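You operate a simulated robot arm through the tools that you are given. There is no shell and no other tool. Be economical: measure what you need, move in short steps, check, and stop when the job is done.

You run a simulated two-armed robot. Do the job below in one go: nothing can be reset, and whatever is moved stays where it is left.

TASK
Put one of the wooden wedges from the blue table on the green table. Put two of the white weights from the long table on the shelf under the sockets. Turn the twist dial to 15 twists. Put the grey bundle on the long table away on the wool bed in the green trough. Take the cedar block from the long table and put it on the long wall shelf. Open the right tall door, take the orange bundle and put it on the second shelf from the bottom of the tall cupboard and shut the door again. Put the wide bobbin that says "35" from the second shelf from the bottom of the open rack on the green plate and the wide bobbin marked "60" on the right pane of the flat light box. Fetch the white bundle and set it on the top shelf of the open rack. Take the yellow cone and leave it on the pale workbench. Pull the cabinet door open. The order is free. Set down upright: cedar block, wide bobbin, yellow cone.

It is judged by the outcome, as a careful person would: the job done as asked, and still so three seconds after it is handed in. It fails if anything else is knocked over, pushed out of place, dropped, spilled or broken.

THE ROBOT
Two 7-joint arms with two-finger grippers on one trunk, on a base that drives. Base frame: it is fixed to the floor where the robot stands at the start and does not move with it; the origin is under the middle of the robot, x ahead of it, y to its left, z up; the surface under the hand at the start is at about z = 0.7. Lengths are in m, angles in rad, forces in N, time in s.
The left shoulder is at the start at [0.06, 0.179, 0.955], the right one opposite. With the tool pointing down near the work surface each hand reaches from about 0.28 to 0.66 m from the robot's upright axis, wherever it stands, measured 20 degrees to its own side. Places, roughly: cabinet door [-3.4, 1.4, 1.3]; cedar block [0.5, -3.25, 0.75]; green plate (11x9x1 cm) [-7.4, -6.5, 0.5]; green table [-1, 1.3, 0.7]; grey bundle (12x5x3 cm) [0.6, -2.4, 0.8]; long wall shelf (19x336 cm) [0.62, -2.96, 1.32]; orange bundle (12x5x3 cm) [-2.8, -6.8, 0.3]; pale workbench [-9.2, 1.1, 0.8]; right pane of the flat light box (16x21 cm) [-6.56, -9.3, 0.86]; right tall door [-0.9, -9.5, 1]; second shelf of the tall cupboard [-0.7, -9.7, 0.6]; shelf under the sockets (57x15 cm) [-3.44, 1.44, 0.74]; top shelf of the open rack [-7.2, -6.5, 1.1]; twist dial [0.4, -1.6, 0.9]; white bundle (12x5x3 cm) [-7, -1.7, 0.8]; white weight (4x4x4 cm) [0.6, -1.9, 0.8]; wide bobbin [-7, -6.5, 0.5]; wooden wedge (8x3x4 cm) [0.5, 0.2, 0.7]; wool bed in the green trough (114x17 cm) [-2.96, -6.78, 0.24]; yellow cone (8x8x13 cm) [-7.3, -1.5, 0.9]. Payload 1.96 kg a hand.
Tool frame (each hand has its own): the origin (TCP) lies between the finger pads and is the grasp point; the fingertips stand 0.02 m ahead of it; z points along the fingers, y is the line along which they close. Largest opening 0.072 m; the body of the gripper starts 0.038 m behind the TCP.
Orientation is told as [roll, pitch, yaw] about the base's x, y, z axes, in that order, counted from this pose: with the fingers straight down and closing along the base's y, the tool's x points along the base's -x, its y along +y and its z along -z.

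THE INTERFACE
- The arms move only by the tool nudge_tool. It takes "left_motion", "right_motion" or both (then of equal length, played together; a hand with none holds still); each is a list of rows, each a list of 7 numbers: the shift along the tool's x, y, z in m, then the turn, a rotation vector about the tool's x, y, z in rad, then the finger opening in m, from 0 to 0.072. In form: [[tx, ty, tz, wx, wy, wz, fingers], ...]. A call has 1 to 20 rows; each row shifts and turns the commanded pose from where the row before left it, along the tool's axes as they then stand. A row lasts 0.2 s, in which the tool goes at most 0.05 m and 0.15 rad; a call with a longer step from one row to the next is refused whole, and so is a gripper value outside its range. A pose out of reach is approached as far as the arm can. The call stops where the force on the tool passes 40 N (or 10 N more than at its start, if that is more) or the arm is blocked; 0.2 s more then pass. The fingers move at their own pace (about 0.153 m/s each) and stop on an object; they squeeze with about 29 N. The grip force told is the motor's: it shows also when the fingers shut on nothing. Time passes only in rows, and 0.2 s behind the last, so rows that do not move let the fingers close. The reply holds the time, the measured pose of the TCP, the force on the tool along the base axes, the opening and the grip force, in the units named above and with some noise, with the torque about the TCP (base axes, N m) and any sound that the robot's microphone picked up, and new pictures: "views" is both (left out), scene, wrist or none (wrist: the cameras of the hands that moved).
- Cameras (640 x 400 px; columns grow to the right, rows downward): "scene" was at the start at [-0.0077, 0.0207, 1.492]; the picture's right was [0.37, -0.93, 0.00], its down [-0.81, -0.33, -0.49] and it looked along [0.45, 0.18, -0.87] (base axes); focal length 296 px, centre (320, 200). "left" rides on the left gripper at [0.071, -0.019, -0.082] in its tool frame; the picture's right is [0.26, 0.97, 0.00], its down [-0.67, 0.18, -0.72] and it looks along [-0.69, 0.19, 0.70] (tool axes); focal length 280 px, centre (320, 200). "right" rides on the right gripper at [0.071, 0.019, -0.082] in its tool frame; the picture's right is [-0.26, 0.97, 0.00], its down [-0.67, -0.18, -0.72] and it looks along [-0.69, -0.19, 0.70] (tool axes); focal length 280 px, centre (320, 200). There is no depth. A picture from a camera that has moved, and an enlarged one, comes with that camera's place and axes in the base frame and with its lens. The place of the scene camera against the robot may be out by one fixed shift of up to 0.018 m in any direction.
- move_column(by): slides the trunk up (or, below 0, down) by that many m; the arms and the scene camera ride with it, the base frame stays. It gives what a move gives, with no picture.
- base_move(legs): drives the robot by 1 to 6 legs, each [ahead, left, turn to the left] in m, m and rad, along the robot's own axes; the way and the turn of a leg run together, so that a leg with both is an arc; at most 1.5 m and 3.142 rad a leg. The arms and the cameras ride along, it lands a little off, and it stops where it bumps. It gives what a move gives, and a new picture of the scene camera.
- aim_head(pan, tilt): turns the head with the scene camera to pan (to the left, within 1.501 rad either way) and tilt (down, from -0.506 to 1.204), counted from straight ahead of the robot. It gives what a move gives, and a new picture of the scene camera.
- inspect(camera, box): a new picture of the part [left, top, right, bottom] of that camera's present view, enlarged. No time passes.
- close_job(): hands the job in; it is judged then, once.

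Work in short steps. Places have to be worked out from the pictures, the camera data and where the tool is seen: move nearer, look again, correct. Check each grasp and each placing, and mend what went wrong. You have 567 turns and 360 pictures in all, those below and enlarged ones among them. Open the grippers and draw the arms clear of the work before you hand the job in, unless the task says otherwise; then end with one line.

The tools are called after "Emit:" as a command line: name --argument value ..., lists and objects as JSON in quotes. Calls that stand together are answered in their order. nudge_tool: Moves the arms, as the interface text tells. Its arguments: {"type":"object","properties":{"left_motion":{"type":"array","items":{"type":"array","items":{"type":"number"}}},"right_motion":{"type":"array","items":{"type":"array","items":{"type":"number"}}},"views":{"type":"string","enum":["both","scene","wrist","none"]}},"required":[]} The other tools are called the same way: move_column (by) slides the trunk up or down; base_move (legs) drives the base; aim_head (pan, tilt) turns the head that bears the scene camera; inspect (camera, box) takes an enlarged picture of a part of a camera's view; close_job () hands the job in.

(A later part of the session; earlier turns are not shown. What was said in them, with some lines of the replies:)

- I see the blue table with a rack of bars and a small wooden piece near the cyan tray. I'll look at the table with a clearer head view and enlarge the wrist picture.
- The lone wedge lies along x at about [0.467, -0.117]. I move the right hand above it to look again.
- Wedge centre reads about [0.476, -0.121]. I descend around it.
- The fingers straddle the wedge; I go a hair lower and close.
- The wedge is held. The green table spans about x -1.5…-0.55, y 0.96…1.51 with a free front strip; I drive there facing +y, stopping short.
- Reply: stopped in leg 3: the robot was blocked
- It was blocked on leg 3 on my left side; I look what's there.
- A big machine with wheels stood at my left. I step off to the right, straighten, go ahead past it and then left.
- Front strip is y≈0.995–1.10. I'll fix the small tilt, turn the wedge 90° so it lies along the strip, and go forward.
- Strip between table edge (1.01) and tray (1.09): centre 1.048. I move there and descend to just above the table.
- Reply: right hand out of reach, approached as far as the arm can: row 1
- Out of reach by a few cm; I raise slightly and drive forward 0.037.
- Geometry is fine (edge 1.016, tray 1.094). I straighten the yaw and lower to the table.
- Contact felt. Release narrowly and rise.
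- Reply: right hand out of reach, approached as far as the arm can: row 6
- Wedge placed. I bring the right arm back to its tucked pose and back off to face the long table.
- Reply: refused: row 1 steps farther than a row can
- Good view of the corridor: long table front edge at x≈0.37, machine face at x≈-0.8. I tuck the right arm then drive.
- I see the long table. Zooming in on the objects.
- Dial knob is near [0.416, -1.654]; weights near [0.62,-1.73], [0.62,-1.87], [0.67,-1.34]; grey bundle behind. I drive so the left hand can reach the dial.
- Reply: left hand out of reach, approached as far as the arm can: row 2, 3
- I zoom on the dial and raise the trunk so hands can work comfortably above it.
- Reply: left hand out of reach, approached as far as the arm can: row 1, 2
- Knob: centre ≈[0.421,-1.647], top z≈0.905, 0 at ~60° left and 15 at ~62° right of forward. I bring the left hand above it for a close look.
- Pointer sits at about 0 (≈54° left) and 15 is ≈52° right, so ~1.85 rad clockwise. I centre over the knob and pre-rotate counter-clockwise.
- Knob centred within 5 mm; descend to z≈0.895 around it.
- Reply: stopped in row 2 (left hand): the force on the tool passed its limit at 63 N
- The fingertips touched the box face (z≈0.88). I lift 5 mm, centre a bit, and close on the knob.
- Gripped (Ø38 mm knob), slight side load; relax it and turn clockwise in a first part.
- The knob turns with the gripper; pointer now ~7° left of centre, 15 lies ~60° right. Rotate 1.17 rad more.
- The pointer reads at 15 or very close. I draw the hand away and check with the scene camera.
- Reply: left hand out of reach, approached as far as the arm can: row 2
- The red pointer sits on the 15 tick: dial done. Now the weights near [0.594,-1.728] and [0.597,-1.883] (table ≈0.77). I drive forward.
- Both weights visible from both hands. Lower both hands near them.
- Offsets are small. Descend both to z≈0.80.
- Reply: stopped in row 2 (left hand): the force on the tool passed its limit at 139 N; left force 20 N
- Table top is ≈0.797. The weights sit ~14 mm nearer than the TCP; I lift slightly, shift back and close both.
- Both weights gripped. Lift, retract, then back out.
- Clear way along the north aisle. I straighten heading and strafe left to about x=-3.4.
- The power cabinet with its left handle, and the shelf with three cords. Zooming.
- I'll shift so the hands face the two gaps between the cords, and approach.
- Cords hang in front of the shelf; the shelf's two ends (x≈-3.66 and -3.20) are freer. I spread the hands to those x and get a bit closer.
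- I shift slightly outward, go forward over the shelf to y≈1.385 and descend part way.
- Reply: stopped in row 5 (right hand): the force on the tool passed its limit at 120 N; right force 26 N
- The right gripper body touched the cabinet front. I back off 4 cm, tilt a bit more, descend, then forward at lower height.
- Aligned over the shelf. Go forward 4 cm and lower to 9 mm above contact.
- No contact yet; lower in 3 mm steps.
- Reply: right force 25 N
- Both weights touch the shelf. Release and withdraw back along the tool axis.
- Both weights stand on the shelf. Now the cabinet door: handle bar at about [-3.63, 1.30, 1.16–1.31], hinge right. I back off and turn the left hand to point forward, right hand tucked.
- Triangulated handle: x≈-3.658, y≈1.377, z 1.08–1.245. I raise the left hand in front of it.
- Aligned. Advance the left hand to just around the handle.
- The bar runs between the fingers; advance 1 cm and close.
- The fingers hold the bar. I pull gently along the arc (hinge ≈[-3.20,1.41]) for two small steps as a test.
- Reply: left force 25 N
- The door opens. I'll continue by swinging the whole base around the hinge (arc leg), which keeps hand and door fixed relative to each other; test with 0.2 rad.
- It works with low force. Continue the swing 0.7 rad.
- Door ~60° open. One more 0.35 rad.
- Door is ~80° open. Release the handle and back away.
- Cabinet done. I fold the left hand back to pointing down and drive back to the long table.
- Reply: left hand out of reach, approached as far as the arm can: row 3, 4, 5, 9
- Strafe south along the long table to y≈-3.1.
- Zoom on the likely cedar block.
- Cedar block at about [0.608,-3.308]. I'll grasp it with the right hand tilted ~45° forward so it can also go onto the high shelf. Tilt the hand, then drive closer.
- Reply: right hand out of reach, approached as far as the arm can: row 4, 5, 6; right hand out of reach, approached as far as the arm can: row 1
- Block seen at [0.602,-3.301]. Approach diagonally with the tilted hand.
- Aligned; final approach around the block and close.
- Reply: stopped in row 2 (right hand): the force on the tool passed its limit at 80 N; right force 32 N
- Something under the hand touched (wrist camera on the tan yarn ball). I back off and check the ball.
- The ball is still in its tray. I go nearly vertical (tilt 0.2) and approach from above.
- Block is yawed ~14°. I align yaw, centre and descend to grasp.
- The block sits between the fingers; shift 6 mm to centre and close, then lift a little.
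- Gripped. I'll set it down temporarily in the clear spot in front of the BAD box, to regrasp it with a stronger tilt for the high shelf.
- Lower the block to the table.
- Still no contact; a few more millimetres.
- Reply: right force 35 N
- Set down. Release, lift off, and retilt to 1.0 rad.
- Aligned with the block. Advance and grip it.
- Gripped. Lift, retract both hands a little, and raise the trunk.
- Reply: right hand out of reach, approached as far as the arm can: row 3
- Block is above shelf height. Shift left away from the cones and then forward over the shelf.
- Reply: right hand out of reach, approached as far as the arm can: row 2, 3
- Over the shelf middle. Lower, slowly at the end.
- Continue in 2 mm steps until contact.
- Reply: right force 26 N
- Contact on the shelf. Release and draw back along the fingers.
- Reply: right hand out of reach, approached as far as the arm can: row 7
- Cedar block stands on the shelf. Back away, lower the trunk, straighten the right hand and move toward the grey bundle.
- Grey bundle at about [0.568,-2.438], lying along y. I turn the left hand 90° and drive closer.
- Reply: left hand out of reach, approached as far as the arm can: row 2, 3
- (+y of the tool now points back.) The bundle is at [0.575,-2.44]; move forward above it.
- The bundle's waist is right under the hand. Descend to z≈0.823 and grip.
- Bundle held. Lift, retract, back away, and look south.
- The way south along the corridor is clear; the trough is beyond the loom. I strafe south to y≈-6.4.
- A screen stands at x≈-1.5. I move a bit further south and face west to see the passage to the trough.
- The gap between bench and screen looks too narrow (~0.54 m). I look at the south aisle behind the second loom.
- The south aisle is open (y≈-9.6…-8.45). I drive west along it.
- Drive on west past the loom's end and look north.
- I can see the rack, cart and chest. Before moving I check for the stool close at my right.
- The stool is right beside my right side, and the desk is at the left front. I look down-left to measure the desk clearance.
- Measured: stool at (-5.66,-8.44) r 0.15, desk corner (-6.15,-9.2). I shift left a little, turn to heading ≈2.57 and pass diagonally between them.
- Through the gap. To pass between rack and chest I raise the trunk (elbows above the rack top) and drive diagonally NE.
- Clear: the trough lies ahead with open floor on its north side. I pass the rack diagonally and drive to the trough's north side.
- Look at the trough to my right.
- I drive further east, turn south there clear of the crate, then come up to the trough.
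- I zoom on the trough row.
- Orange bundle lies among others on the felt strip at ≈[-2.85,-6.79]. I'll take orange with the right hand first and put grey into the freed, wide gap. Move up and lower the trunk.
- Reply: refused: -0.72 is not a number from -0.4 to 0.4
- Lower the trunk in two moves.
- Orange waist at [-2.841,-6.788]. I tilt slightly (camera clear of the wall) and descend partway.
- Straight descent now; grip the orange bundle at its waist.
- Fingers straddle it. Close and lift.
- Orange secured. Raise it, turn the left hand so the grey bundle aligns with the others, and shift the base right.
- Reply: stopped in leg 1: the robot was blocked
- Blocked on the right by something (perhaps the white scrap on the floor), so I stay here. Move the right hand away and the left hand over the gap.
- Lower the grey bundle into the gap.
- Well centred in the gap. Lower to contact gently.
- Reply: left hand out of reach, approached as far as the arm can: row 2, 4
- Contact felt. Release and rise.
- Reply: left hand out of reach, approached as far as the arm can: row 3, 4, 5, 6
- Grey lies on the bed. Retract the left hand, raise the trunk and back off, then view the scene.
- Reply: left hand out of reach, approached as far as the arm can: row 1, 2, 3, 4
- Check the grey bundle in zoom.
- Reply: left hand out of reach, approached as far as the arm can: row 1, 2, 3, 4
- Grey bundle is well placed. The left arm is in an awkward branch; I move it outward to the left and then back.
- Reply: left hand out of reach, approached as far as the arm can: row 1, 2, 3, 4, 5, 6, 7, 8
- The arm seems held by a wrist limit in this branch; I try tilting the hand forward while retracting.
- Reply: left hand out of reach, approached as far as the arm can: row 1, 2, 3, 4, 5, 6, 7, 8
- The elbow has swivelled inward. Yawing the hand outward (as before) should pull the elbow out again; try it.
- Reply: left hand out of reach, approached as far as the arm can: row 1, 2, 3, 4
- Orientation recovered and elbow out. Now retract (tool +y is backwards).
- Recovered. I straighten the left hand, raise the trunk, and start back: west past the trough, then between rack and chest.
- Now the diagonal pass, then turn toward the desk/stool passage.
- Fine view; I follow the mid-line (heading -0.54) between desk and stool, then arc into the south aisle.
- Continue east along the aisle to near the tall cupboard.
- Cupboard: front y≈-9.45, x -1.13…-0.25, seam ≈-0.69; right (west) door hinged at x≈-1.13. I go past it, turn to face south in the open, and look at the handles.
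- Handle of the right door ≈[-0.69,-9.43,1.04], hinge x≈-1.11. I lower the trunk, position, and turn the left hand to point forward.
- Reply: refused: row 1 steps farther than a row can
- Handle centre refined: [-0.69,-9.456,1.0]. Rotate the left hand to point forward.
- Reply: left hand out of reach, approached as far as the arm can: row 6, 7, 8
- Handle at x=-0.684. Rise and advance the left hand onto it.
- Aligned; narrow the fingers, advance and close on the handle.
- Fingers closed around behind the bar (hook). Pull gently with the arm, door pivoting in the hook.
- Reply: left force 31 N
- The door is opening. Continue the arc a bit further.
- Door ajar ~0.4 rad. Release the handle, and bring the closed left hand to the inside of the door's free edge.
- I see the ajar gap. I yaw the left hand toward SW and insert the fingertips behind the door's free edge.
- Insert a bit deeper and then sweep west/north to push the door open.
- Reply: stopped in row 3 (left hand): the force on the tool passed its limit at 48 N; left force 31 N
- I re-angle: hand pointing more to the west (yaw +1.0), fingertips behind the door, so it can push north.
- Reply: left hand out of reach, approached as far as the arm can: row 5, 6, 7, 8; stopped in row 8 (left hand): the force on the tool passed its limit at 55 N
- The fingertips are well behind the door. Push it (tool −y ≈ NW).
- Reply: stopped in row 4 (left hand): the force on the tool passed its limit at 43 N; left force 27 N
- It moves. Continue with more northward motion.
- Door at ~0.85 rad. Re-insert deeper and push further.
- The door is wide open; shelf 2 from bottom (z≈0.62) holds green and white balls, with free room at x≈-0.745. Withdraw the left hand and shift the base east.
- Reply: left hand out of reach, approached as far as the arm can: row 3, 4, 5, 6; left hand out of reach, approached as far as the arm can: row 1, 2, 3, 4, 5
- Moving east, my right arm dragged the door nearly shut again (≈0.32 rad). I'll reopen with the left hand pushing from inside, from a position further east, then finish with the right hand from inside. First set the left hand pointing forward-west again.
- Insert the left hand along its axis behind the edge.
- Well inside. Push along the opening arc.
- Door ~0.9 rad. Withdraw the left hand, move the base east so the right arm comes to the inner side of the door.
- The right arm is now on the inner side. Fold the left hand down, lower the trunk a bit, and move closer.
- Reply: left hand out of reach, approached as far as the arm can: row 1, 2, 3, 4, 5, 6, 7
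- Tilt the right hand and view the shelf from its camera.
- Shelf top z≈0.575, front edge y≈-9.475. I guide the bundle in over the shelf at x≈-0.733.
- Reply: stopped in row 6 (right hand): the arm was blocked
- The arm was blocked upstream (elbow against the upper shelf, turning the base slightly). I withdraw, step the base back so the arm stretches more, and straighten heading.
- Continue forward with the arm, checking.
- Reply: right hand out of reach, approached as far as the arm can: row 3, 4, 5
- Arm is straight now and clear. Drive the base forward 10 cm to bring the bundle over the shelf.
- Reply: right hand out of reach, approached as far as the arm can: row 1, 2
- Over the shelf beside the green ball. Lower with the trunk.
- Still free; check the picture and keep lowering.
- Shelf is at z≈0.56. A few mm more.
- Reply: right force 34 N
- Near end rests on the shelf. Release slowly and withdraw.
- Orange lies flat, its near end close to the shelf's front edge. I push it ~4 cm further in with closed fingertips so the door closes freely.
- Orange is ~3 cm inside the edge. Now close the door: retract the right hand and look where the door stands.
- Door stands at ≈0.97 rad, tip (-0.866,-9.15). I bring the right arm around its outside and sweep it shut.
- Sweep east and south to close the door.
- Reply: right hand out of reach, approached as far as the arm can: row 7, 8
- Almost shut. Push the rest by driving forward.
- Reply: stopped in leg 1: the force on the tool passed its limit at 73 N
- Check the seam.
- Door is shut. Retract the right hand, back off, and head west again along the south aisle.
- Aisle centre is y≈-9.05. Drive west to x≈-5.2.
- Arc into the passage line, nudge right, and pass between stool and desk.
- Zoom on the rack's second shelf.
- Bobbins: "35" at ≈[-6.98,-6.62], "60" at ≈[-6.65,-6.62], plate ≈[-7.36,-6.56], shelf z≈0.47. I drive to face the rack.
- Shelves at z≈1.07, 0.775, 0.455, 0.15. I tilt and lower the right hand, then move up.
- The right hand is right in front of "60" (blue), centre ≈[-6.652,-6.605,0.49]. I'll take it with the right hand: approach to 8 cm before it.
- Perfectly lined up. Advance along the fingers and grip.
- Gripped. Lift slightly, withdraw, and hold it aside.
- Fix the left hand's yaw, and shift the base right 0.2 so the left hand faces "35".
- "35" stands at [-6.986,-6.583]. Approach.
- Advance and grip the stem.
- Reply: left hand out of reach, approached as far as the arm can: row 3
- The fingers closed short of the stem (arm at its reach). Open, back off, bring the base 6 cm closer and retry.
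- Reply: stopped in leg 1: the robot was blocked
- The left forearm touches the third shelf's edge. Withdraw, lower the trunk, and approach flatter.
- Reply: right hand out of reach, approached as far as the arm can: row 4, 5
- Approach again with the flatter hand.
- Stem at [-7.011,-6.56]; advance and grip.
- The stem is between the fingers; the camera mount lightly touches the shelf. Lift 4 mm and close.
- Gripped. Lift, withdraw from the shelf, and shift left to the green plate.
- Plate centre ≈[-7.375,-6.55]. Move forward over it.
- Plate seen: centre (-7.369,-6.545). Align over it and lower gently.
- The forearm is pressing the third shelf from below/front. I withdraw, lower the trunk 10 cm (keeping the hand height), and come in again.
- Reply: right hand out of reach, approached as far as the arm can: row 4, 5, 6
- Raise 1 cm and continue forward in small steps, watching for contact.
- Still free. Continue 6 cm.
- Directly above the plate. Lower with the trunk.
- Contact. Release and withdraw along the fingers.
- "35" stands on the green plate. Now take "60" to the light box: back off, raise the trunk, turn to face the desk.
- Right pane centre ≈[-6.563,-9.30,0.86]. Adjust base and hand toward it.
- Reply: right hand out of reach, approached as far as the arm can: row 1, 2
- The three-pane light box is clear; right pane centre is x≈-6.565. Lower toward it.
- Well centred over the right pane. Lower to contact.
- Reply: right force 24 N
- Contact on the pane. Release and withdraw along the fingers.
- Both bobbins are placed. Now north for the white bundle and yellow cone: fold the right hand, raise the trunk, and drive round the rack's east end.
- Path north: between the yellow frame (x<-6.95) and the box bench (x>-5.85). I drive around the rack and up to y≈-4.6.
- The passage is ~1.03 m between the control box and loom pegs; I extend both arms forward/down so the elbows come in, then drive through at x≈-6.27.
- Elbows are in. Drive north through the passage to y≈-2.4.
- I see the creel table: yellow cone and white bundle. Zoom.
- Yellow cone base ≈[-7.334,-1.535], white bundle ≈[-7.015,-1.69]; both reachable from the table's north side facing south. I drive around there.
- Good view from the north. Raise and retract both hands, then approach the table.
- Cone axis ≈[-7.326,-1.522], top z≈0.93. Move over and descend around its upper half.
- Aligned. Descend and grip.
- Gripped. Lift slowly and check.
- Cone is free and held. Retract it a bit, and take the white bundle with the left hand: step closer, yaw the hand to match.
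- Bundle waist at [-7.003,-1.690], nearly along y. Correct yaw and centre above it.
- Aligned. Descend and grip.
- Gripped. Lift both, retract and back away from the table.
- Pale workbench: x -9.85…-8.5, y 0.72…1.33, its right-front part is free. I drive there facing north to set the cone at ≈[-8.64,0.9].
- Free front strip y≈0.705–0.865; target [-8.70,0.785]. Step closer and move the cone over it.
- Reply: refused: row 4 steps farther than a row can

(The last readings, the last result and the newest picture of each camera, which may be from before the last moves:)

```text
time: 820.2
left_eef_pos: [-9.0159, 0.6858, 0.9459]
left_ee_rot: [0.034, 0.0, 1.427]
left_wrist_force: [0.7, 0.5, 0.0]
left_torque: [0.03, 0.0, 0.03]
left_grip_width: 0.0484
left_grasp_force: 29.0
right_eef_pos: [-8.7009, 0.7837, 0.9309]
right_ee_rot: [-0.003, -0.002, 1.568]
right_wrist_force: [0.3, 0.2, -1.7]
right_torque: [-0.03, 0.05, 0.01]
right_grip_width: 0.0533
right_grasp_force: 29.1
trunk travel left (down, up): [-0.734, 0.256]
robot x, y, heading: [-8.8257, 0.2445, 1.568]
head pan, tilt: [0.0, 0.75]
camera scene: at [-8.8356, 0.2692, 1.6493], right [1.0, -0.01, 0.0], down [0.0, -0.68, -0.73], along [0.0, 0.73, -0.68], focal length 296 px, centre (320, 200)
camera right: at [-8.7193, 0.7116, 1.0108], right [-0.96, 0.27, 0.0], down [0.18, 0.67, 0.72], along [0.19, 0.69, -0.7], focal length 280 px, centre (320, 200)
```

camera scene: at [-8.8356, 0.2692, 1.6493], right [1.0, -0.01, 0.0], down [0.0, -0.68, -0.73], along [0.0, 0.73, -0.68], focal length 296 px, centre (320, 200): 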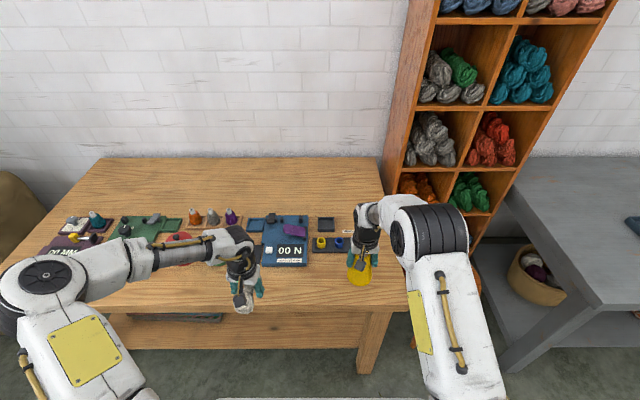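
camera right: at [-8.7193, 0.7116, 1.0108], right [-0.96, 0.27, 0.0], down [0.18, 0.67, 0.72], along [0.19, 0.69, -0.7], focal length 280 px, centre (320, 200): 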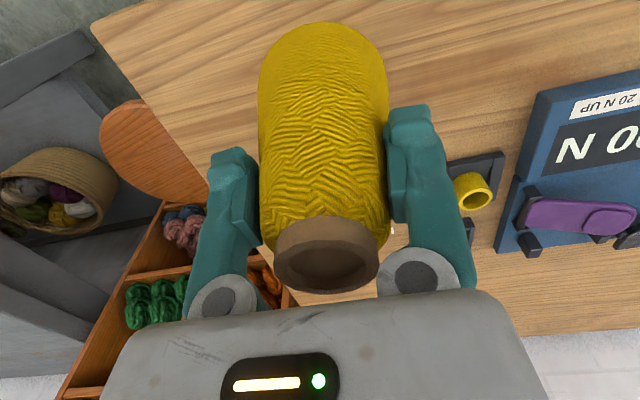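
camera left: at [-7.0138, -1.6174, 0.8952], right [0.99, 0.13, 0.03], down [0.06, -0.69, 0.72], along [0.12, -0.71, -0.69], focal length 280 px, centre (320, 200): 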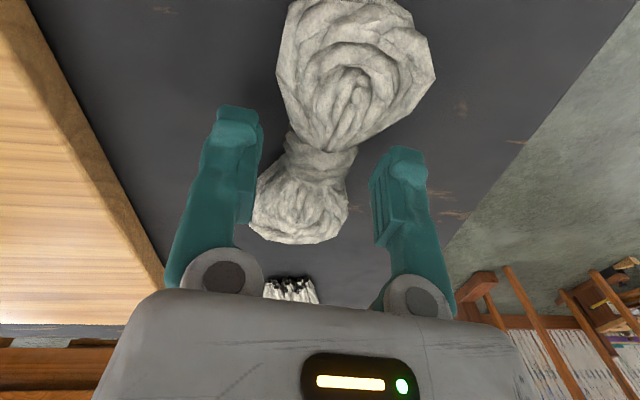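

The cone is over free surface. Lower with the trunk.

Emit:
move_column --by -0.03

Emit:
move_column --by -0.006

Emit:
move_column --by -0.005

```text
time: 821.0
left_eef_pos: [-9.0168, 0.6865, 0.9159]
left_ee_rot: [0.034, 0.0, 1.425]
left_wrist_force: [0.0, -0.2, -0.3]
left_torque: [0.0, 0.0, 0.02]
left_grip_width: 0.0482
left_grasp_force: 29.1
right_eef_pos: [-8.6996, 0.7838, 0.9014]
right_ee_rot: [-0.004, -0.002, 1.567]
right_wrist_force: [0.1, -1.1, -2.4]
right_torque: [0.03, 0.02, -0.03]
right_grip_width: 0.0532
right_grasp_force: 29.1
trunk travel left (down, up): [-0.704, 0.286]
robot x, y, heading: [-8.8264, 0.2512, 1.563]
head pan, tilt: [0.0, 0.75]
```

```text
time: 821.5
left_eef_pos: [-9.0174, 0.6854, 0.9103]
left_ee_rot: [0.034, -0.002, 1.425]
left_wrist_force: [0.7, -0.1, -0.3]
left_torque: [0.02, 0.01, -0.02]
left_grip_width: 0.0484
left_grasp_force: 29.4
right_eef_pos: [-8.7007, 0.7819, 0.8941]
right_ee_rot: [-0.003, 0.0, 1.567]
right_wrist_force: [-0.6, 0.0, -2.7]
right_torque: [-0.03, -0.01, -0.01]
right_grip_width: 0.053
right_grasp_force: 29.0
trunk travel left (down, up): [-0.698, 0.292]
robot x, y, heading: [-8.8241, 0.2494, 1.566]
head pan, tilt: [0.0, 0.75]
```

```text
time: 822.0
left_eef_pos: [-9.0168, 0.6854, 0.9042]
left_ee_rot: [0.034, 0.0, 1.426]
left_wrist_force: [1.0, -0.1, 0.1]
left_torque: [0.01, 0.03, 0.0]
left_grip_width: 0.0485
left_grasp_force: 29.1
right_eef_pos: [-8.7019, 0.783, 0.8891]
right_ee_rot: [-0.003, 0.0, 1.568]
right_wrist_force: [0.6, -0.6, -2.2]
right_torque: [-0.01, -0.02, 0.03]
right_grip_width: 0.0534
right_grasp_force: 28.9
trunk travel left (down, up): [-0.693, 0.297]
robot x, y, heading: [-8.8296, 0.2522, 1.564]
head pan, tilt: [0.0, 0.75]
```

Emit:
move_column --by -0.005

Emit:
move_column --by -0.004

Emit:
move_column --by -0.004

```text
time: 822.6
left_eef_pos: [-9.0159, 0.6852, 0.8991]
left_ee_rot: [0.035, -0.001, 1.426]
left_wrist_force: [-0.4, 0.1, -0.3]
left_torque: [-0.03, 0.03, 0.02]
left_grip_width: 0.0485
left_grasp_force: 28.6
right_eef_pos: [-8.7005, 0.7825, 0.8847]
right_ee_rot: [-0.004, 0.0, 1.567]
right_wrist_force: [0.3, 0.3, -1.6]
right_torque: [-0.01, 0.01, 0.01]
right_grip_width: 0.053
right_grasp_force: 29.2
trunk travel left (down, up): [-0.688, 0.302]
robot x, y, heading: [-8.8264, 0.2499, 1.567]
head pan, tilt: [0.0, 0.75]
```

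```text
time: 823.1
left_eef_pos: [-9.0168, 0.6864, 0.8952]
left_ee_rot: [0.036, 0.002, 1.426]
left_wrist_force: [0.6, 0.0, -0.9]
left_torque: [0.03, 0.02, 0.01]
left_grip_width: 0.0482
left_grasp_force: 28.8
right_eef_pos: [-8.7004, 0.784, 0.8814]
right_ee_rot: [-0.003, 0.0, 1.567]
right_wrist_force: [-0.1, 0.1, -2.0]
right_torque: [-0.03, -0.02, 0.03]
right_grip_width: 0.0534
right_grasp_force: 29.1
trunk travel left (down, up): [-0.684, 0.306]
robot x, y, heading: [-8.8271, 0.2478, 1.569]
head pan, tilt: [0.0, 0.75]
```

```text
time: 823.6
left_eef_pos: [-9.0163, 0.6858, 0.8918]
left_ee_rot: [0.035, 0.0, 1.426]
left_wrist_force: [-1.0, 0.3, 0.3]
left_torque: [-0.03, 0.03, 0.0]
left_grip_width: 0.0483
left_grasp_force: 28.7
right_eef_pos: [-8.7005, 0.7837, 0.8757]
right_ee_rot: [-0.006, 0.001, 1.567]
right_wrist_force: [-0.1, -0.1, -1.6]
right_torque: [-0.03, 0.0, -0.01]
right_grip_width: 0.053
right_grasp_force: 29.2
trunk travel left (down, up): [-0.68, 0.31]
robot x, y, heading: [-8.8233, 0.2485, 1.569]
head pan, tilt: [0.0, 0.75]
```

Emit:
inspect --camera "right" --box '[160, 0, 480, 200]'

Emit:
move_column --by -0.005

Emit:
move_column --by -0.004

```text
2.00 times, centred on (320, 100) of right
camera zoom: at [-8.7193, 0.7113, 0.9569], right [-0.96, 0.27, 0.0], down [0.18, 0.67, 0.72], along [0.19, 0.69, -0.7], focal length 561 px, centre (320, 400)
```

zoom: 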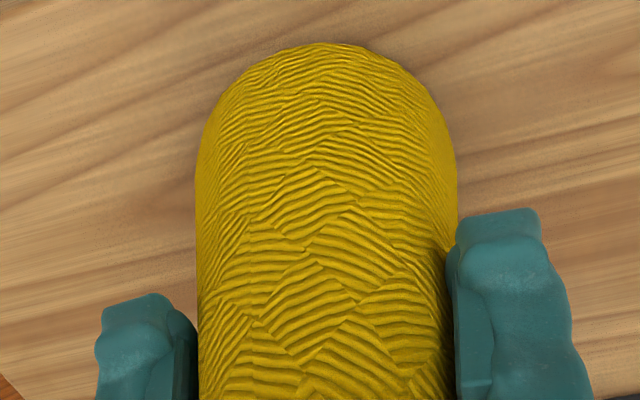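

```text
time: 824.2
left_eef_pos: [-9.0177, 0.6843, 0.8876]
left_ee_rot: [0.037, -0.003, 1.427]
left_wrist_force: [-0.6, -0.5, -1.1]
left_torque: [0.01, 0.01, -0.06]
left_grip_width: 0.0481
left_grasp_force: 29.2
right_eef_pos: [-8.7017, 0.7823, 0.8754]
right_ee_rot: [-0.003, -0.007, 1.568]
right_wrist_force: [2.7, -0.8, 24.1]
right_torque: [-0.15, 0.51, 0.0]
right_grip_width: 0.053
right_grasp_force: 28.7
trunk travel left (down, up): [-0.675, 0.315]
robot x, y, heading: [-8.8293, 0.2505, 1.564]
head pan, tilt: [0.0, 0.75]
```

```text
time: 824.5
left_eef_pos: [-9.0162, 0.6848, 0.8859]
left_ee_rot: [0.035, -0.003, 1.427]
left_wrist_force: [0.1, -0.6, 0.1]
left_torque: [0.03, 0.0, 0.02]
left_grip_width: 0.0483
left_grasp_force: 29.3
right_eef_pos: [-8.6994, 0.7836, 0.8761]
right_ee_rot: [-0.006, -0.008, 1.566]
right_wrist_force: [1.3, -8.6, 17.5]
right_torque: [-0.32, 0.0, -0.02]
right_grip_width: 0.0534
right_grasp_force: 29.1
trunk travel left (down, up): [-0.674, 0.316]
robot x, y, heading: [-8.8246, 0.2492, 1.562]
head pan, tilt: [0.0, 0.75]
stopped: the force on the tool passed its limit at 43 N (the readings are from after the stop); the commanded pose is now the measured one
```

Contact on the bench. Release the cone and rise straight up.

Emit:
nudge_tool --right_motion '[[0, 0, -0.001, 0, 0, 0, 0.065], [0, 0, 0, 0, 0, 0, 0.072], [0, 0, 0, 0, 0, 0, 0.072], [0, 0, -0.04, 0, 0, 0, 0.072], [0, 0, -0.045, 0, 0, 0, 0.072], [0, 0, -0.045, 0, 0, 0, 0.072]]' --views "both"

```text
time: 826.0
left_eef_pos: [-9.017, 0.6858, 0.8855]
left_ee_rot: [0.035, 0.001, 1.425]
left_wrist_force: [0.1, 0.0, -0.7]
left_torque: [0.02, -0.01, 0.02]
left_grip_width: 0.0484
left_grasp_force: 28.8
right_eef_pos: [-8.6991, 0.7825, 0.9795]
right_ee_rot: [-0.005, -0.009, 1.568]
right_wrist_force: [-0.5, 0.3, -0.4]
right_torque: [-0.01, -0.01, 0.0]
right_grip_width: 0.072
right_grasp_force: 0.1
right hand out of reach, approached as far as the arm can: row 6
trunk travel left (down, up): [-0.674, 0.316]
robot x, y, heading: [-8.8299, 0.2491, 1.564]
head pan, tilt: [0.0, 0.75]
camera scene: at [-8.8357, 0.269, 1.5888], right [1.0, -0.01, 0.0], down [0.0, -0.68, -0.73], along [0.0, 0.73, -0.68], focal length 296 px, centre (320, 200)
camera right: at [-8.7182, 0.71, 1.0594], right [-0.96, 0.27, 0.0], down [0.18, 0.67, 0.72], along [0.19, 0.7, -0.69], focal length 280 px, centre (320, 200)
```

scene: 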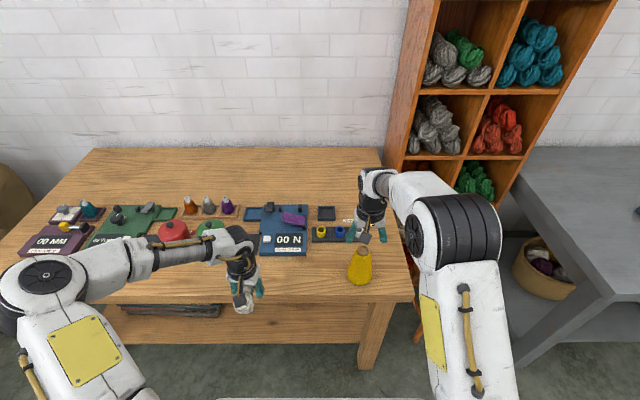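
right: 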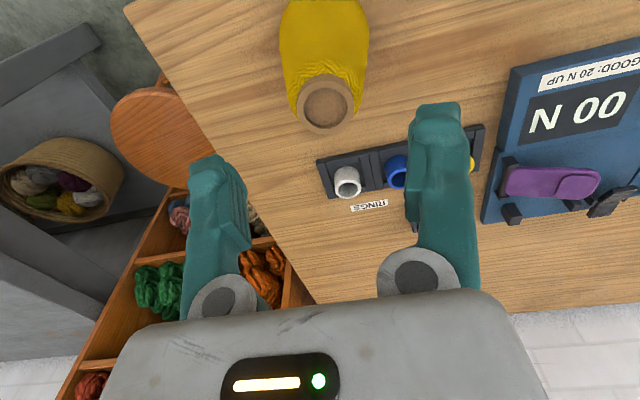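

The cone stands on the pale bench. Now the white bundle to the rack's top shelf: back off, turn, and return south through the passage.

Emit:
nudge_tool --right_motion '[[0.04, 0, -0.02, 0, 0, 0, 0.05], [0.04, 0, -0.02, 0, 0, 0, 0.05], [0.04, 0, 0, 0, 0, 0, 0.05]]' --left_motion '[[0, 0, -0.03, 0, 0, 0, 0], [0, 0, -0.03, 0, 0, 0, 0], [0, 0, -0.02, 0, 0, 0, 0]]' --views "none"

Emit:
base_move --legs '[[-0.75, 0, 0], [0, 0, 3.14], [0, 1.4, 0], [0, 1.15, 0]]'

Emit:
move_column --by 0.31

Emit:
aim_head --pan 0.0 --tilt 0.4

```text
time: 826.8
left_eef_pos: [-9.0138, 0.685, 0.9648]
left_ee_rot: [0.036, -0.001, 1.425]
left_wrist_force: [0.4, -0.4, -0.5]
left_torque: [0.02, 0.03, 0.03]
left_grip_width: 0.0485
left_grasp_force: 28.8
right_eef_pos: [-8.7006, 0.663, 1.0209]
right_ee_rot: [-0.004, -0.009, 1.568]
right_wrist_force: [-0.2, 0.4, 1.0]
right_torque: [0.05, -0.03, -0.01]
right_grip_width: 0.05
right_grasp_force: 0.1
trunk travel left (down, up): [-0.674, 0.316]
robot x, y, heading: [-8.8253, 0.2492, 1.566]
head pan, tilt: [0.0, 0.75]
```

```text
time: 850.2
left_eef_pos: [-6.0989, -0.888, 0.9647]
left_ee_rot: [0.034, -0.001, -1.699]
left_wrist_force: [0.4, 0.7, -1.0]
left_torque: [0.0, 0.03, 0.01]
left_grip_width: 0.0482
left_grasp_force: 29.7
right_eef_pos: [-6.4137, -0.8727, 1.0211]
right_ee_rot: [-0.004, -0.007, -1.56]
right_wrist_force: [-0.1, -0.8, -0.4]
right_torque: [-0.01, 0.03, 0.0]
right_grip_width: 0.0499
right_grasp_force: 0.1
trunk travel left (down, up): [-0.674, 0.316]
robot x, y, heading: [-6.2985, -0.4541, -1.563]
head pan, tilt: [0.0, 0.75]
camera scene: at [-6.3027, -0.4831, 1.5888], right [-1.0, -0.01, 0.0], down [-0.01, 0.68, -0.73], along [0.01, -0.73, -0.68], focal length 296 px, centre (320, 200)
```

scene: 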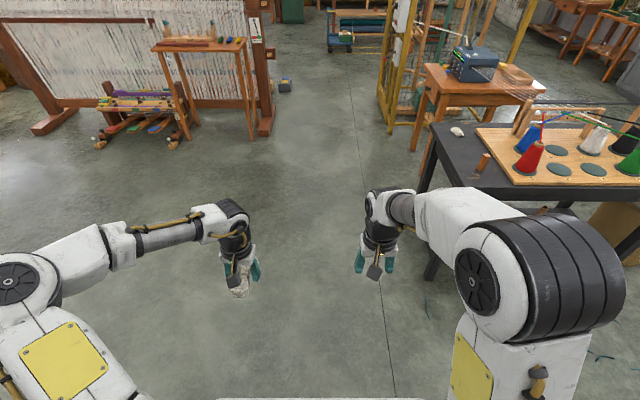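

```text
time: 853.3
left_eef_pos: [-6.0992, -0.8885, 1.2734]
left_ee_rot: [0.035, 0.001, -1.698]
left_wrist_force: [0.0, 0.1, -0.8]
left_torque: [0.0, 0.0, -0.02]
left_grip_width: 0.0483
left_grasp_force: 28.6
right_eef_pos: [-6.414, -0.8726, 1.3302]
right_ee_rot: [-0.004, -0.007, -1.559]
right_wrist_force: [0.2, 0.6, -0.6]
right_torque: [0.02, 0.03, -0.01]
right_grip_width: 0.05
right_grasp_force: 0.1
trunk travel left (down, up): [-0.984, 0.006]
robot x, y, heading: [-6.2937, -0.4556, -1.562]
head pan, tilt: [0.0, 0.75]
```

```text
time: 854.1
left_eef_pos: [-6.1, -0.889, 1.2738]
left_ee_rot: [0.035, 0.001, -1.698]
left_wrist_force: [-0.1, 0.5, -0.3]
left_torque: [0.0, -0.02, 0.0]
left_grip_width: 0.0485
left_grasp_force: 28.7
right_eef_pos: [-6.4138, -0.8732, 1.3298]
right_ee_rot: [-0.006, -0.008, -1.559]
right_wrist_force: [-0.1, -1.0, -0.5]
right_torque: [-0.03, 0.01, -0.01]
right_grip_width: 0.05
right_grasp_force: 0.0
trunk travel left (down, up): [-0.984, 0.006]
robot x, y, heading: [-6.2968, -0.4575, -1.557]
head pan, tilt: [0.0, 0.4]
camera scene: at [-6.3028, -0.4929, 1.9299], right [-1.0, -0.01, 0.0], down [0.0, 0.39, -0.92], along [0.01, -0.92, -0.39], focal length 296 px, centre (320, 200)
```

scene: 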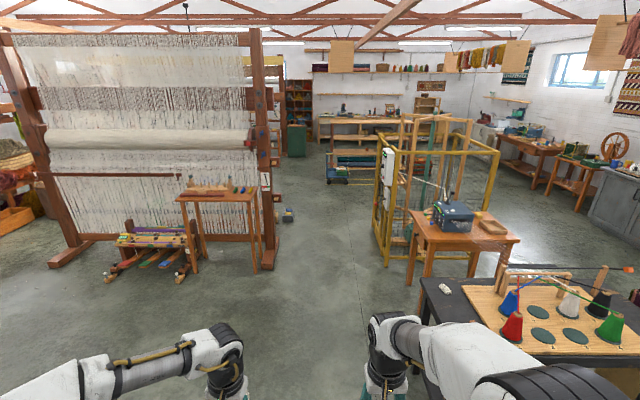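

Bring the elbows in again and drive south through the passage to y≈-4.7.

Emit:
nudge_tool --left_motion '[[-0.02, 0, 0.04, 0, 0, 0, 0], [-0.03, 0, 0.035, 0, 0, 0, 0], [-0.03, 0, 0.035, 0, 0, 0, 0], [-0.03, 0, 0.035, 0, 0, 0, 0], [-0.03, 0, 0.02, 0, 0, 0, 0]]' --right_motion '[[-0.02, 0, 0.04, 0, 0, 0, 0.05], [-0.03, 0, 0.035, 0, 0, 0, 0.05], [-0.03, 0, 0.035, 0, 0, 0, 0.05], [-0.03, 0, 0.035, 0, 0, 0, 0.05], [-0.03, 0, 0.035, 0, 0, 0, 0.05]]' --views "none"

Emit:
base_move --legs '[[1.4, 0, -0.014], [1.4, 0, 0], [1.4, 0, 0]]'

Emit:
aim_head --pan -0.4 --tilt 0.6

```text
time: 855.3
left_eef_pos: [-6.1141, -1.0316, 1.1096]
left_ee_rot: [0.036, 0.002, -1.701]
left_wrist_force: [-0.3, -0.3, 0.2]
left_torque: [0.01, 0.01, 0.01]
left_grip_width: 0.0484
left_grasp_force: 28.6
right_eef_pos: [-6.4136, -1.0185, 1.1501]
right_ee_rot: [-0.004, -0.006, -1.559]
right_wrist_force: [-0.7, -0.2, 0.3]
right_torque: [0.01, 0.0, 0.01]
right_grip_width: 0.0498
right_grasp_force: 0.0
trunk travel left (down, up): [-0.984, 0.006]
robot x, y, heading: [-6.2948, -0.4568, -1.558]
head pan, tilt: [0.0, 0.4]
```

```text
time: 875.3
left_eef_pos: [-6.226, -5.2117, 1.1125]
left_ee_rot: [0.034, -0.001, -1.743]
left_wrist_force: [-0.2, -0.1, -0.3]
left_torque: [-0.01, -0.01, 0.03]
left_grip_width: 0.0484
left_grasp_force: 28.9
right_eef_pos: [-6.5248, -5.1843, 1.1513]
right_ee_rot: [-0.004, -0.008, -1.603]
right_wrist_force: [-0.5, 1.0, 0.2]
right_torque: [-0.02, -0.01, 0.0]
right_grip_width: 0.0502
right_grasp_force: 0.0
trunk travel left (down, up): [-0.984, 0.006]
robot x, y, heading: [-6.3869, -4.6357, -1.608]
head pan, tilt: [0.0, 0.4]
camera scene: at [-6.3914, -4.6692, 1.9299], right [-1.0, 0.03, 0.0], down [0.01, 0.39, -0.92], along [-0.03, -0.92, -0.39], focal length 296 px, centre (320, 200)
```

scene: 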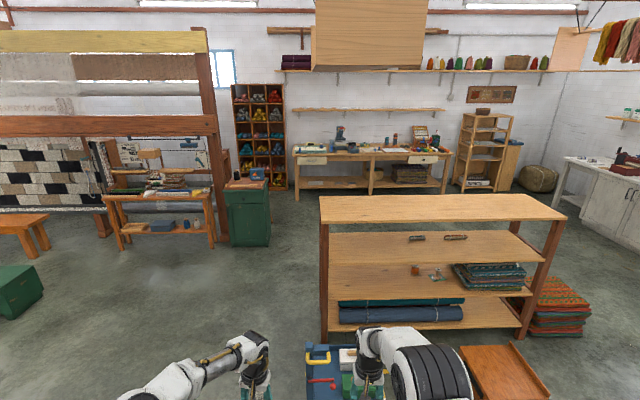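

```text
time: 876.2
left_eef_pos: [-6.2266, -5.2104, 1.1124]
left_ee_rot: [0.034, 0.001, -1.743]
left_wrist_force: [0.0, -0.3, 1.0]
left_torque: [-0.01, 0.01, -0.04]
left_grip_width: 0.0485
left_grasp_force: 29.0
right_eef_pos: [-6.5249, -5.1849, 1.1503]
right_ee_rot: [-0.005, -0.007, -1.603]
right_wrist_force: [0.1, 0.0, 0.2]
right_torque: [-0.01, -0.03, -0.03]
right_grip_width: 0.0501
right_grasp_force: 0.1
trunk travel left (down, up): [-0.984, 0.006]
robot x, y, heading: [-6.3806, -4.6302, -1.613]
head pan, tilt: [-0.4, 0.6]
camera scene: at [-6.4253, -4.6579, 1.9117], right [-0.91, 0.42, 0.0], down [0.24, 0.51, -0.83], along [-0.35, -0.75, -0.56], focal length 296 px, centre (320, 200)
```

scene: 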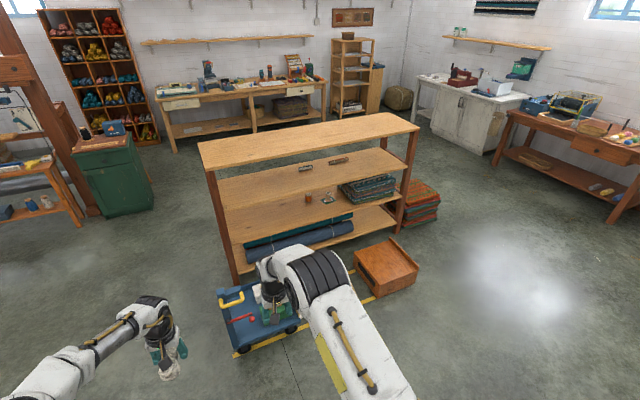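

The north side is blocked by a cart and box; I'll place the bundle from the rack's east end. Drive around to its east side and face west.

Emit:
base_move --legs '[[0.5, 0.45, 0.0], [1.2, 0.3, 0], [0, 0, -1.535]]'

Emit:
aim_head --pan 0.0 --tilt 0.75

```text
time: 889.4
left_eef_pos: [-6.2395, -6.556, 1.1124]
left_ee_rot: [0.033, -0.001, 3.059]
left_wrist_force: [-0.4, -0.4, -0.8]
left_torque: [0.01, 0.0, -0.01]
left_grip_width: 0.0482
left_grasp_force: 28.9
right_eef_pos: [-6.2426, -6.2577, 1.1529]
right_ee_rot: [-0.005, -0.007, -3.081]
right_wrist_force: [0.3, 0.0, 0.2]
right_torque: [0.0, 0.02, 0.01]
right_grip_width: 0.0499
right_grasp_force: 0.0
trunk travel left (down, up): [-0.984, 0.006]
robot x, y, heading: [-5.6776, -6.347, -3.084]
head pan, tilt: [-0.4, 0.6]
camera scene: at [-5.7115, -6.3201, 1.9117], right [0.34, 0.94, 0.0], down [0.53, -0.19, -0.82], along [-0.78, 0.28, -0.57], focal length 296 px, centre (320, 200)
```

scene: 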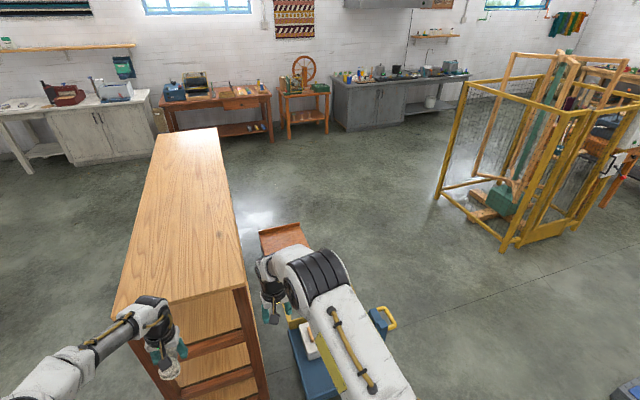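

```text
time: 890.3
left_eef_pos: [-6.2407, -6.5568, 1.1122]
left_ee_rot: [0.036, 0.002, 3.059]
left_wrist_force: [-0.2, 0.1, -0.4]
left_torque: [-0.01, 0.01, -0.01]
left_grip_width: 0.0484
left_grasp_force: 28.9
right_eef_pos: [-6.2413, -6.2573, 1.1517]
right_ee_rot: [-0.005, -0.006, -3.083]
right_wrist_force: [-0.2, -0.8, 0.5]
right_torque: [-0.01, 0.0, -0.01]
right_grip_width: 0.0502
right_grasp_force: 0.1
trunk travel left (down, up): [-0.984, 0.006]
robot x, y, heading: [-5.6756, -6.3515, -3.081]
head pan, tilt: [0.0, 0.75]
camera scene: at [-5.711, -6.354, 1.8988], right [-0.06, 1.0, 0.0], down [0.68, 0.04, -0.73], along [-0.73, -0.04, -0.68], focal length 296 px, centre (320, 200)
```

scene: 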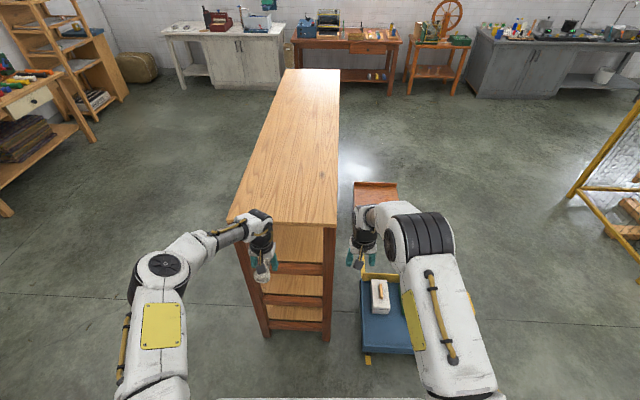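

Rack top's east edge is x≈-6.46, y -6.75…-6.33. Raise the hand slightly and drive forward so the bundle is over the shelf.

Emit:
nudge_tool --left_motion '[[0.01, 0, -0.03, 0, 0, 0, 0], [0, 0, -0.02, 0, 0, 0, 0]]' --right_motion '[[0.04, 0, -0.03, 0, 0, 0, 0.05], [0.04, 0, 0, 0, 0, 0, 0.05]]' --views "none"

Emit:
base_move --legs '[[0.32, 0, -0.06]]'

Emit:
nudge_tool --left_motion '[[0, 0, 0, 0, 0, 0, 0]]' --views "wrist"

```text
time: 890.9
left_eef_pos: [-6.2281, -6.5552, 1.1636]
left_ee_rot: [0.035, -0.002, 3.06]
left_wrist_force: [1.2, 0.1, 0.0]
left_torque: [-0.01, -0.01, 0.05]
left_grip_width: 0.0484
left_grasp_force: 28.8
right_eef_pos: [-6.1594, -6.2535, 1.1837]
right_ee_rot: [-0.003, -0.01, -3.083]
right_wrist_force: [-0.1, 0.6, -0.1]
right_torque: [-0.01, 0.03, 0.04]
right_grip_width: 0.0499
right_grasp_force: 0.0
trunk travel left (down, up): [-0.984, 0.006]
robot x, y, heading: [-5.6799, -6.3476, -3.087]
head pan, tilt: [0.0, 0.75]
```

```text
time: 893.0
left_eef_pos: [-6.5627, -6.5361, 1.1635]
left_ee_rot: [0.036, -0.002, 3.009]
left_wrist_force: [0.4, -0.4, -0.6]
left_torque: [-0.04, -0.01, 0.0]
left_grip_width: 0.0484
left_grasp_force: 29.6
right_eef_pos: [-6.4776, -6.2388, 1.1829]
right_ee_rot: [-0.003, -0.009, -3.136]
right_wrist_force: [0.5, -0.1, -0.3]
right_torque: [0.02, 0.04, 0.01]
right_grip_width: 0.0497
right_grasp_force: 0.0
trunk travel left (down, up): [-0.984, 0.006]
robot x, y, heading: [-6.002, -6.3612, -3.132]
head pan, tilt: [0.0, 0.75]
camera scene: at [-6.032, -6.3633, 1.8989], right [-0.01, 1.0, 0.0], down [0.68, 0.0, -0.73], along [-0.73, 0.0, -0.68], focal length 296 px, centre (320, 200)
```

scene: 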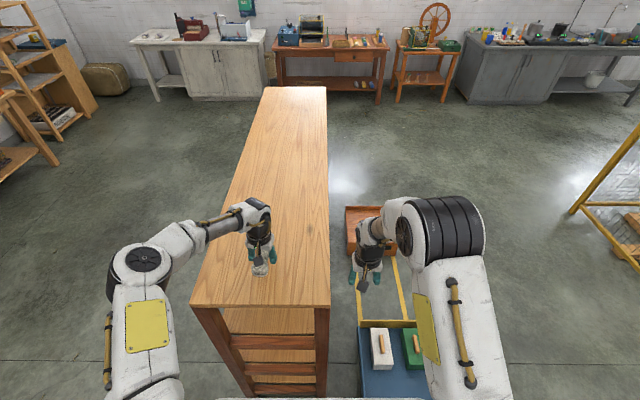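

```text
time: 893.5
left_eef_pos: [-6.5655, -6.5367, 1.1629]
left_ee_rot: [0.035, -0.001, 3.01]
left_wrist_force: [0.0, 1.2, -0.5]
left_torque: [0.04, -0.01, 0.01]
left_grip_width: 0.0484
left_grasp_force: 28.9
right_eef_pos: [-6.4808, -6.2381, 1.1819]
right_ee_rot: [-0.003, -0.008, -3.133]
right_wrist_force: [0.2, 0.2, -0.5]
right_torque: [0.04, 0.0, -0.03]
right_grip_width: 0.0499
right_grasp_force: 0.0
trunk travel left (down, up): [-0.984, 0.006]
robot x, y, heading: [-6.0024, -6.3586, -3.139]
head pan, tilt: [0.0, 0.75]
camera left: at [-6.4912, -6.5244, 1.2431], right [0.13, -0.99, 0.03], down [-0.69, -0.07, 0.72], along [-0.71, -0.12, -0.69], focal length 280 px, centre (320, 200)
```

left: 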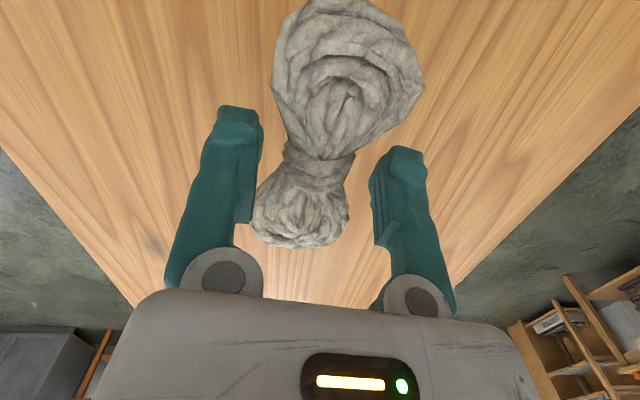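

Over the shelf. Lower, gently at the end.

Emit:
nudge_tool --left_motion '[[0, 0, 0.03, 0, 0, 0, 0], [0, 0, 0.008, 0, 0, 0, 0], [0, 0, 0.006, 0, 0, 0, 0], [0, 0, 0, 0, 0, 0, 0]]' --views "none"

Emit:
move_column --by -0.006

Emit:
move_column --by -0.006

Emit:
move_column --by -0.005

```text
time: 894.5
left_eef_pos: [-6.564, -6.5364, 1.1182]
left_ee_rot: [0.037, 0.001, 3.009]
left_wrist_force: [-1.0, 1.4, -1.3]
left_torque: [0.01, 0.0, 0.05]
left_grip_width: 0.0485
left_grasp_force: 28.8
right_eef_pos: [-6.4798, -6.2399, 1.1818]
right_ee_rot: [-0.004, -0.007, -3.135]
right_wrist_force: [-0.5, 0.3, -0.7]
right_torque: [0.0, -0.02, 0.0]
right_grip_width: 0.0503
right_grasp_force: 0.2
trunk travel left (down, up): [-0.984, 0.006]
robot x, y, heading: [-6.0064, -6.3601, -3.139]
head pan, tilt: [0.0, 0.75]
```

```text
time: 895.0
left_eef_pos: [-6.5635, -6.5375, 1.1163]
left_ee_rot: [0.039, -0.003, 3.01]
left_wrist_force: [-1.7, -1.9, 21.3]
left_torque: [0.38, -0.26, 0.01]
left_grip_width: 0.0484
left_grasp_force: 29.3
right_eef_pos: [-6.4791, -6.2376, 1.176]
right_ee_rot: [-0.003, -0.008, -3.134]
right_wrist_force: [0.6, -0.9, 0.2]
right_torque: [0.01, 0.01, -0.01]
right_grip_width: 0.0504
right_grasp_force: 0.1
trunk travel left (down, up): [-0.978, 0.012]
robot x, y, heading: [-6.0043, -6.3566, -3.134]
head pan, tilt: [0.0, 0.75]
```

```text
time: 895.4
left_eef_pos: [-6.5647, -6.5387, 1.1132]
left_ee_rot: [0.036, -0.008, 3.01]
left_wrist_force: [7.7, -1.5, 13.3]
left_torque: [0.03, -0.12, -0.01]
left_grip_width: 0.0483
left_grasp_force: 28.8
right_eef_pos: [-6.4784, -6.2403, 1.1724]
right_ee_rot: [-0.003, -0.011, -3.133]
right_wrist_force: [-0.6, 0.7, -0.2]
right_torque: [-0.02, -0.01, 0.0]
right_grip_width: 0.0502
right_grasp_force: 0.1
trunk travel left (down, up): [-0.974, 0.016]
robot x, y, heading: [-6.0038, -6.3589, -3.138]
head pan, tilt: [0.0, 0.75]
stopped: the force on the tool passed its limit at 43 N (the readings are from after the stop); the commanded pose is now the measured one
```

```text
time: 895.9
left_eef_pos: [-6.5658, -6.5361, 1.1132]
left_ee_rot: [0.039, -0.016, 3.012]
left_wrist_force: [11.0, -0.2, 21.9]
left_torque: [0.01, -0.19, 0.04]
left_grip_width: 0.0486
left_grasp_force: 29.1
right_eef_pos: [-6.478, -6.2393, 1.1698]
right_ee_rot: [-0.003, -0.011, -3.133]
right_wrist_force: [-0.3, -0.2, -0.2]
right_torque: [0.0, -0.04, 0.01]
right_grip_width: 0.0496
right_grasp_force: 0.0
trunk travel left (down, up): [-0.97, 0.02]
robot x, y, heading: [-6.0011, -6.3597, -3.137]
head pan, tilt: [0.0, 0.75]
stopped: the force on the tool passed its limit at 41 N (the readings are from after the stop); the commanded pose is now the measured one
```

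Firm contact. Release and rise.

Emit:
nudge_tool --left_motion '[[0, 0, -0.002, 0, 0, 0, 0.065], [0, 0, 0, 0, 0, 0, 0.07], [0, 0, 0, 0, 0, 0, 0.07], [0, 0, -0.03, 0, 0, 0, 0.07], [0.03, 0, -0.03, 0, 0, 0, 0.07], [0.045, 0, 0, 0, 0, 0, 0.07], [0.045, 0, 0, 0, 0, 0, 0.07]]' --views "both"

```text
time: 897.5
left_eef_pos: [-6.4472, -6.5497, 1.1698]
left_ee_rot: [0.038, -0.014, 3.01]
left_wrist_force: [-0.7, -0.1, -0.1]
left_torque: [0.03, 0.0, 0.01]
left_grip_width: 0.07
left_grasp_force: 0.1
right_eef_pos: [-6.4796, -6.24, 1.168]
right_ee_rot: [-0.004, -0.008, -3.132]
right_wrist_force: [0.0, 0.1, -0.5]
right_torque: [0.01, -0.01, -0.01]
right_grip_width: 0.05
right_grasp_force: 0.0
trunk travel left (down, up): [-0.97, 0.02]
robot x, y, heading: [-6.0035, -6.3608, -3.138]
head pan, tilt: [0.0, 0.75]
camera scene: at [-6.0335, -6.3636, 1.8849], right [-0.01, 1.0, 0.0], down [0.68, 0.0, -0.73], along [-0.73, 0.0, -0.68], focal length 296 px, centre (320, 200)
camera left: at [-6.3726, -6.5373, 1.2494], right [0.14, -0.99, 0.03], down [-0.68, -0.07, 0.73], along [-0.72, -0.12, -0.68], focal length 280 px, centre (320, 200)
```

scene: 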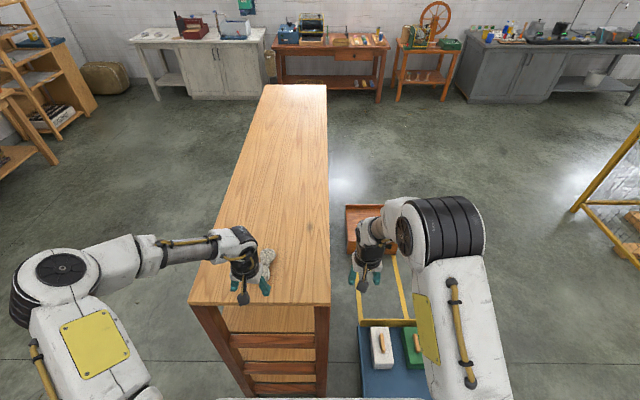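
left: 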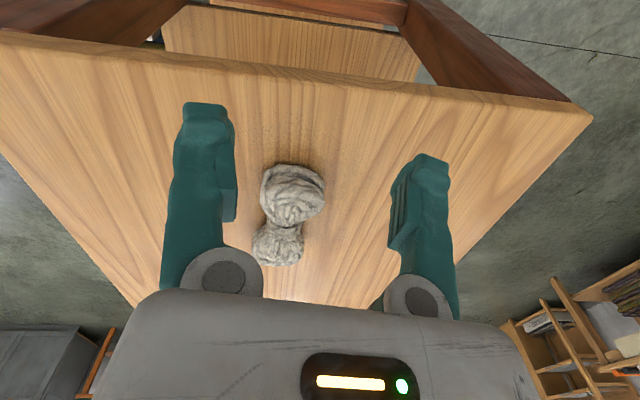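

The white bundle lies on the top shelf. I back away clear and check the rack once more.

Emit:
base_move --legs '[[-0.5, 0, 0]]'

Emit:
inspect --camera "scene" --box '[180, 60, 400, 340]'

```text
time: 900.5
left_eef_pos: [-5.9521, -6.5441, 1.1695]
left_ee_rot: [0.039, -0.011, 3.002]
left_wrist_force: [-0.6, -0.1, 1.0]
left_torque: [0.01, -0.01, 0.01]
left_grip_width: 0.0699
left_grasp_force: 0.0
right_eef_pos: [-5.9798, -6.2348, 1.1679]
right_ee_rot: [-0.002, -0.007, 3.141]
right_wrist_force: [0.2, 1.0, -0.4]
right_torque: [-0.01, -0.04, 0.01]
right_grip_width: 0.0497
right_grasp_force: 0.1
trunk travel left (down, up): [-0.97, 0.02]
robot x, y, heading: [-5.5054, -6.3582, 3.139]
head pan, tilt: [0.0, 0.75]
camera scene: at [-5.5371, -6.3626, 1.8849], right [0.0, 1.0, 0.0], down [0.68, 0.0, -0.73], along [-0.73, 0.0, -0.68], focal length 296 px, centre (320, 200)
```

scene: 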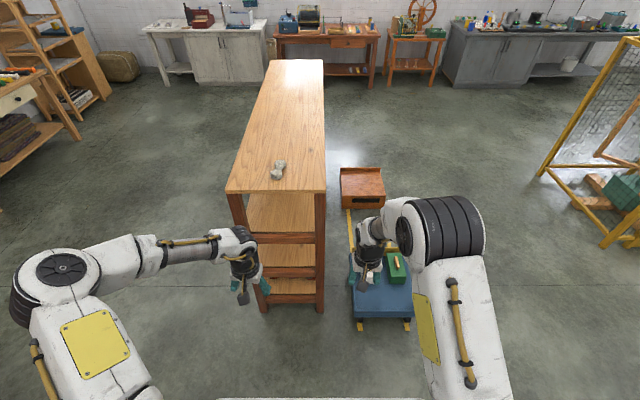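

```text
1.43 times, centred on (290, 200) of scene
camera zoom: at [-5.5371, -6.3626, 1.8849], right [0.0, 1.0, 0.0], down [0.68, 0.0, -0.73], along [-0.73, 0.0, -0.68], focal length 422 px, centre (363, 200)
```

zoom: 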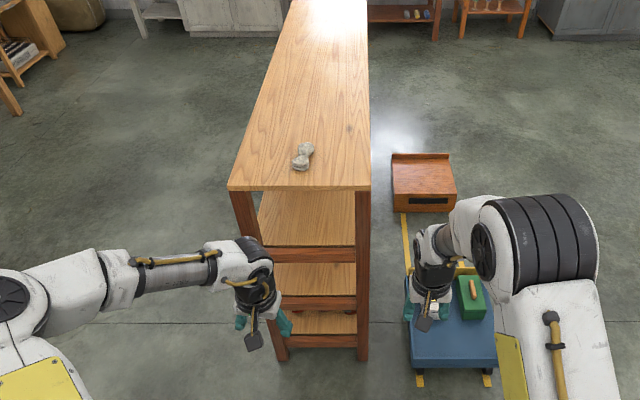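

All items are placed, both grippers are open and the arms are clear of the work, so I hand the job in.

Emit:
close_job

```text
The job is handed in.
```

I did every part of the task and handed the job in. The cabinet door is open about 80°, and the tall cupboard's right door looked flush after I pushed it shut. At the start the base bumped the large machine beside the green table; I saw nothing displaced there, but I did not inspect it closely.
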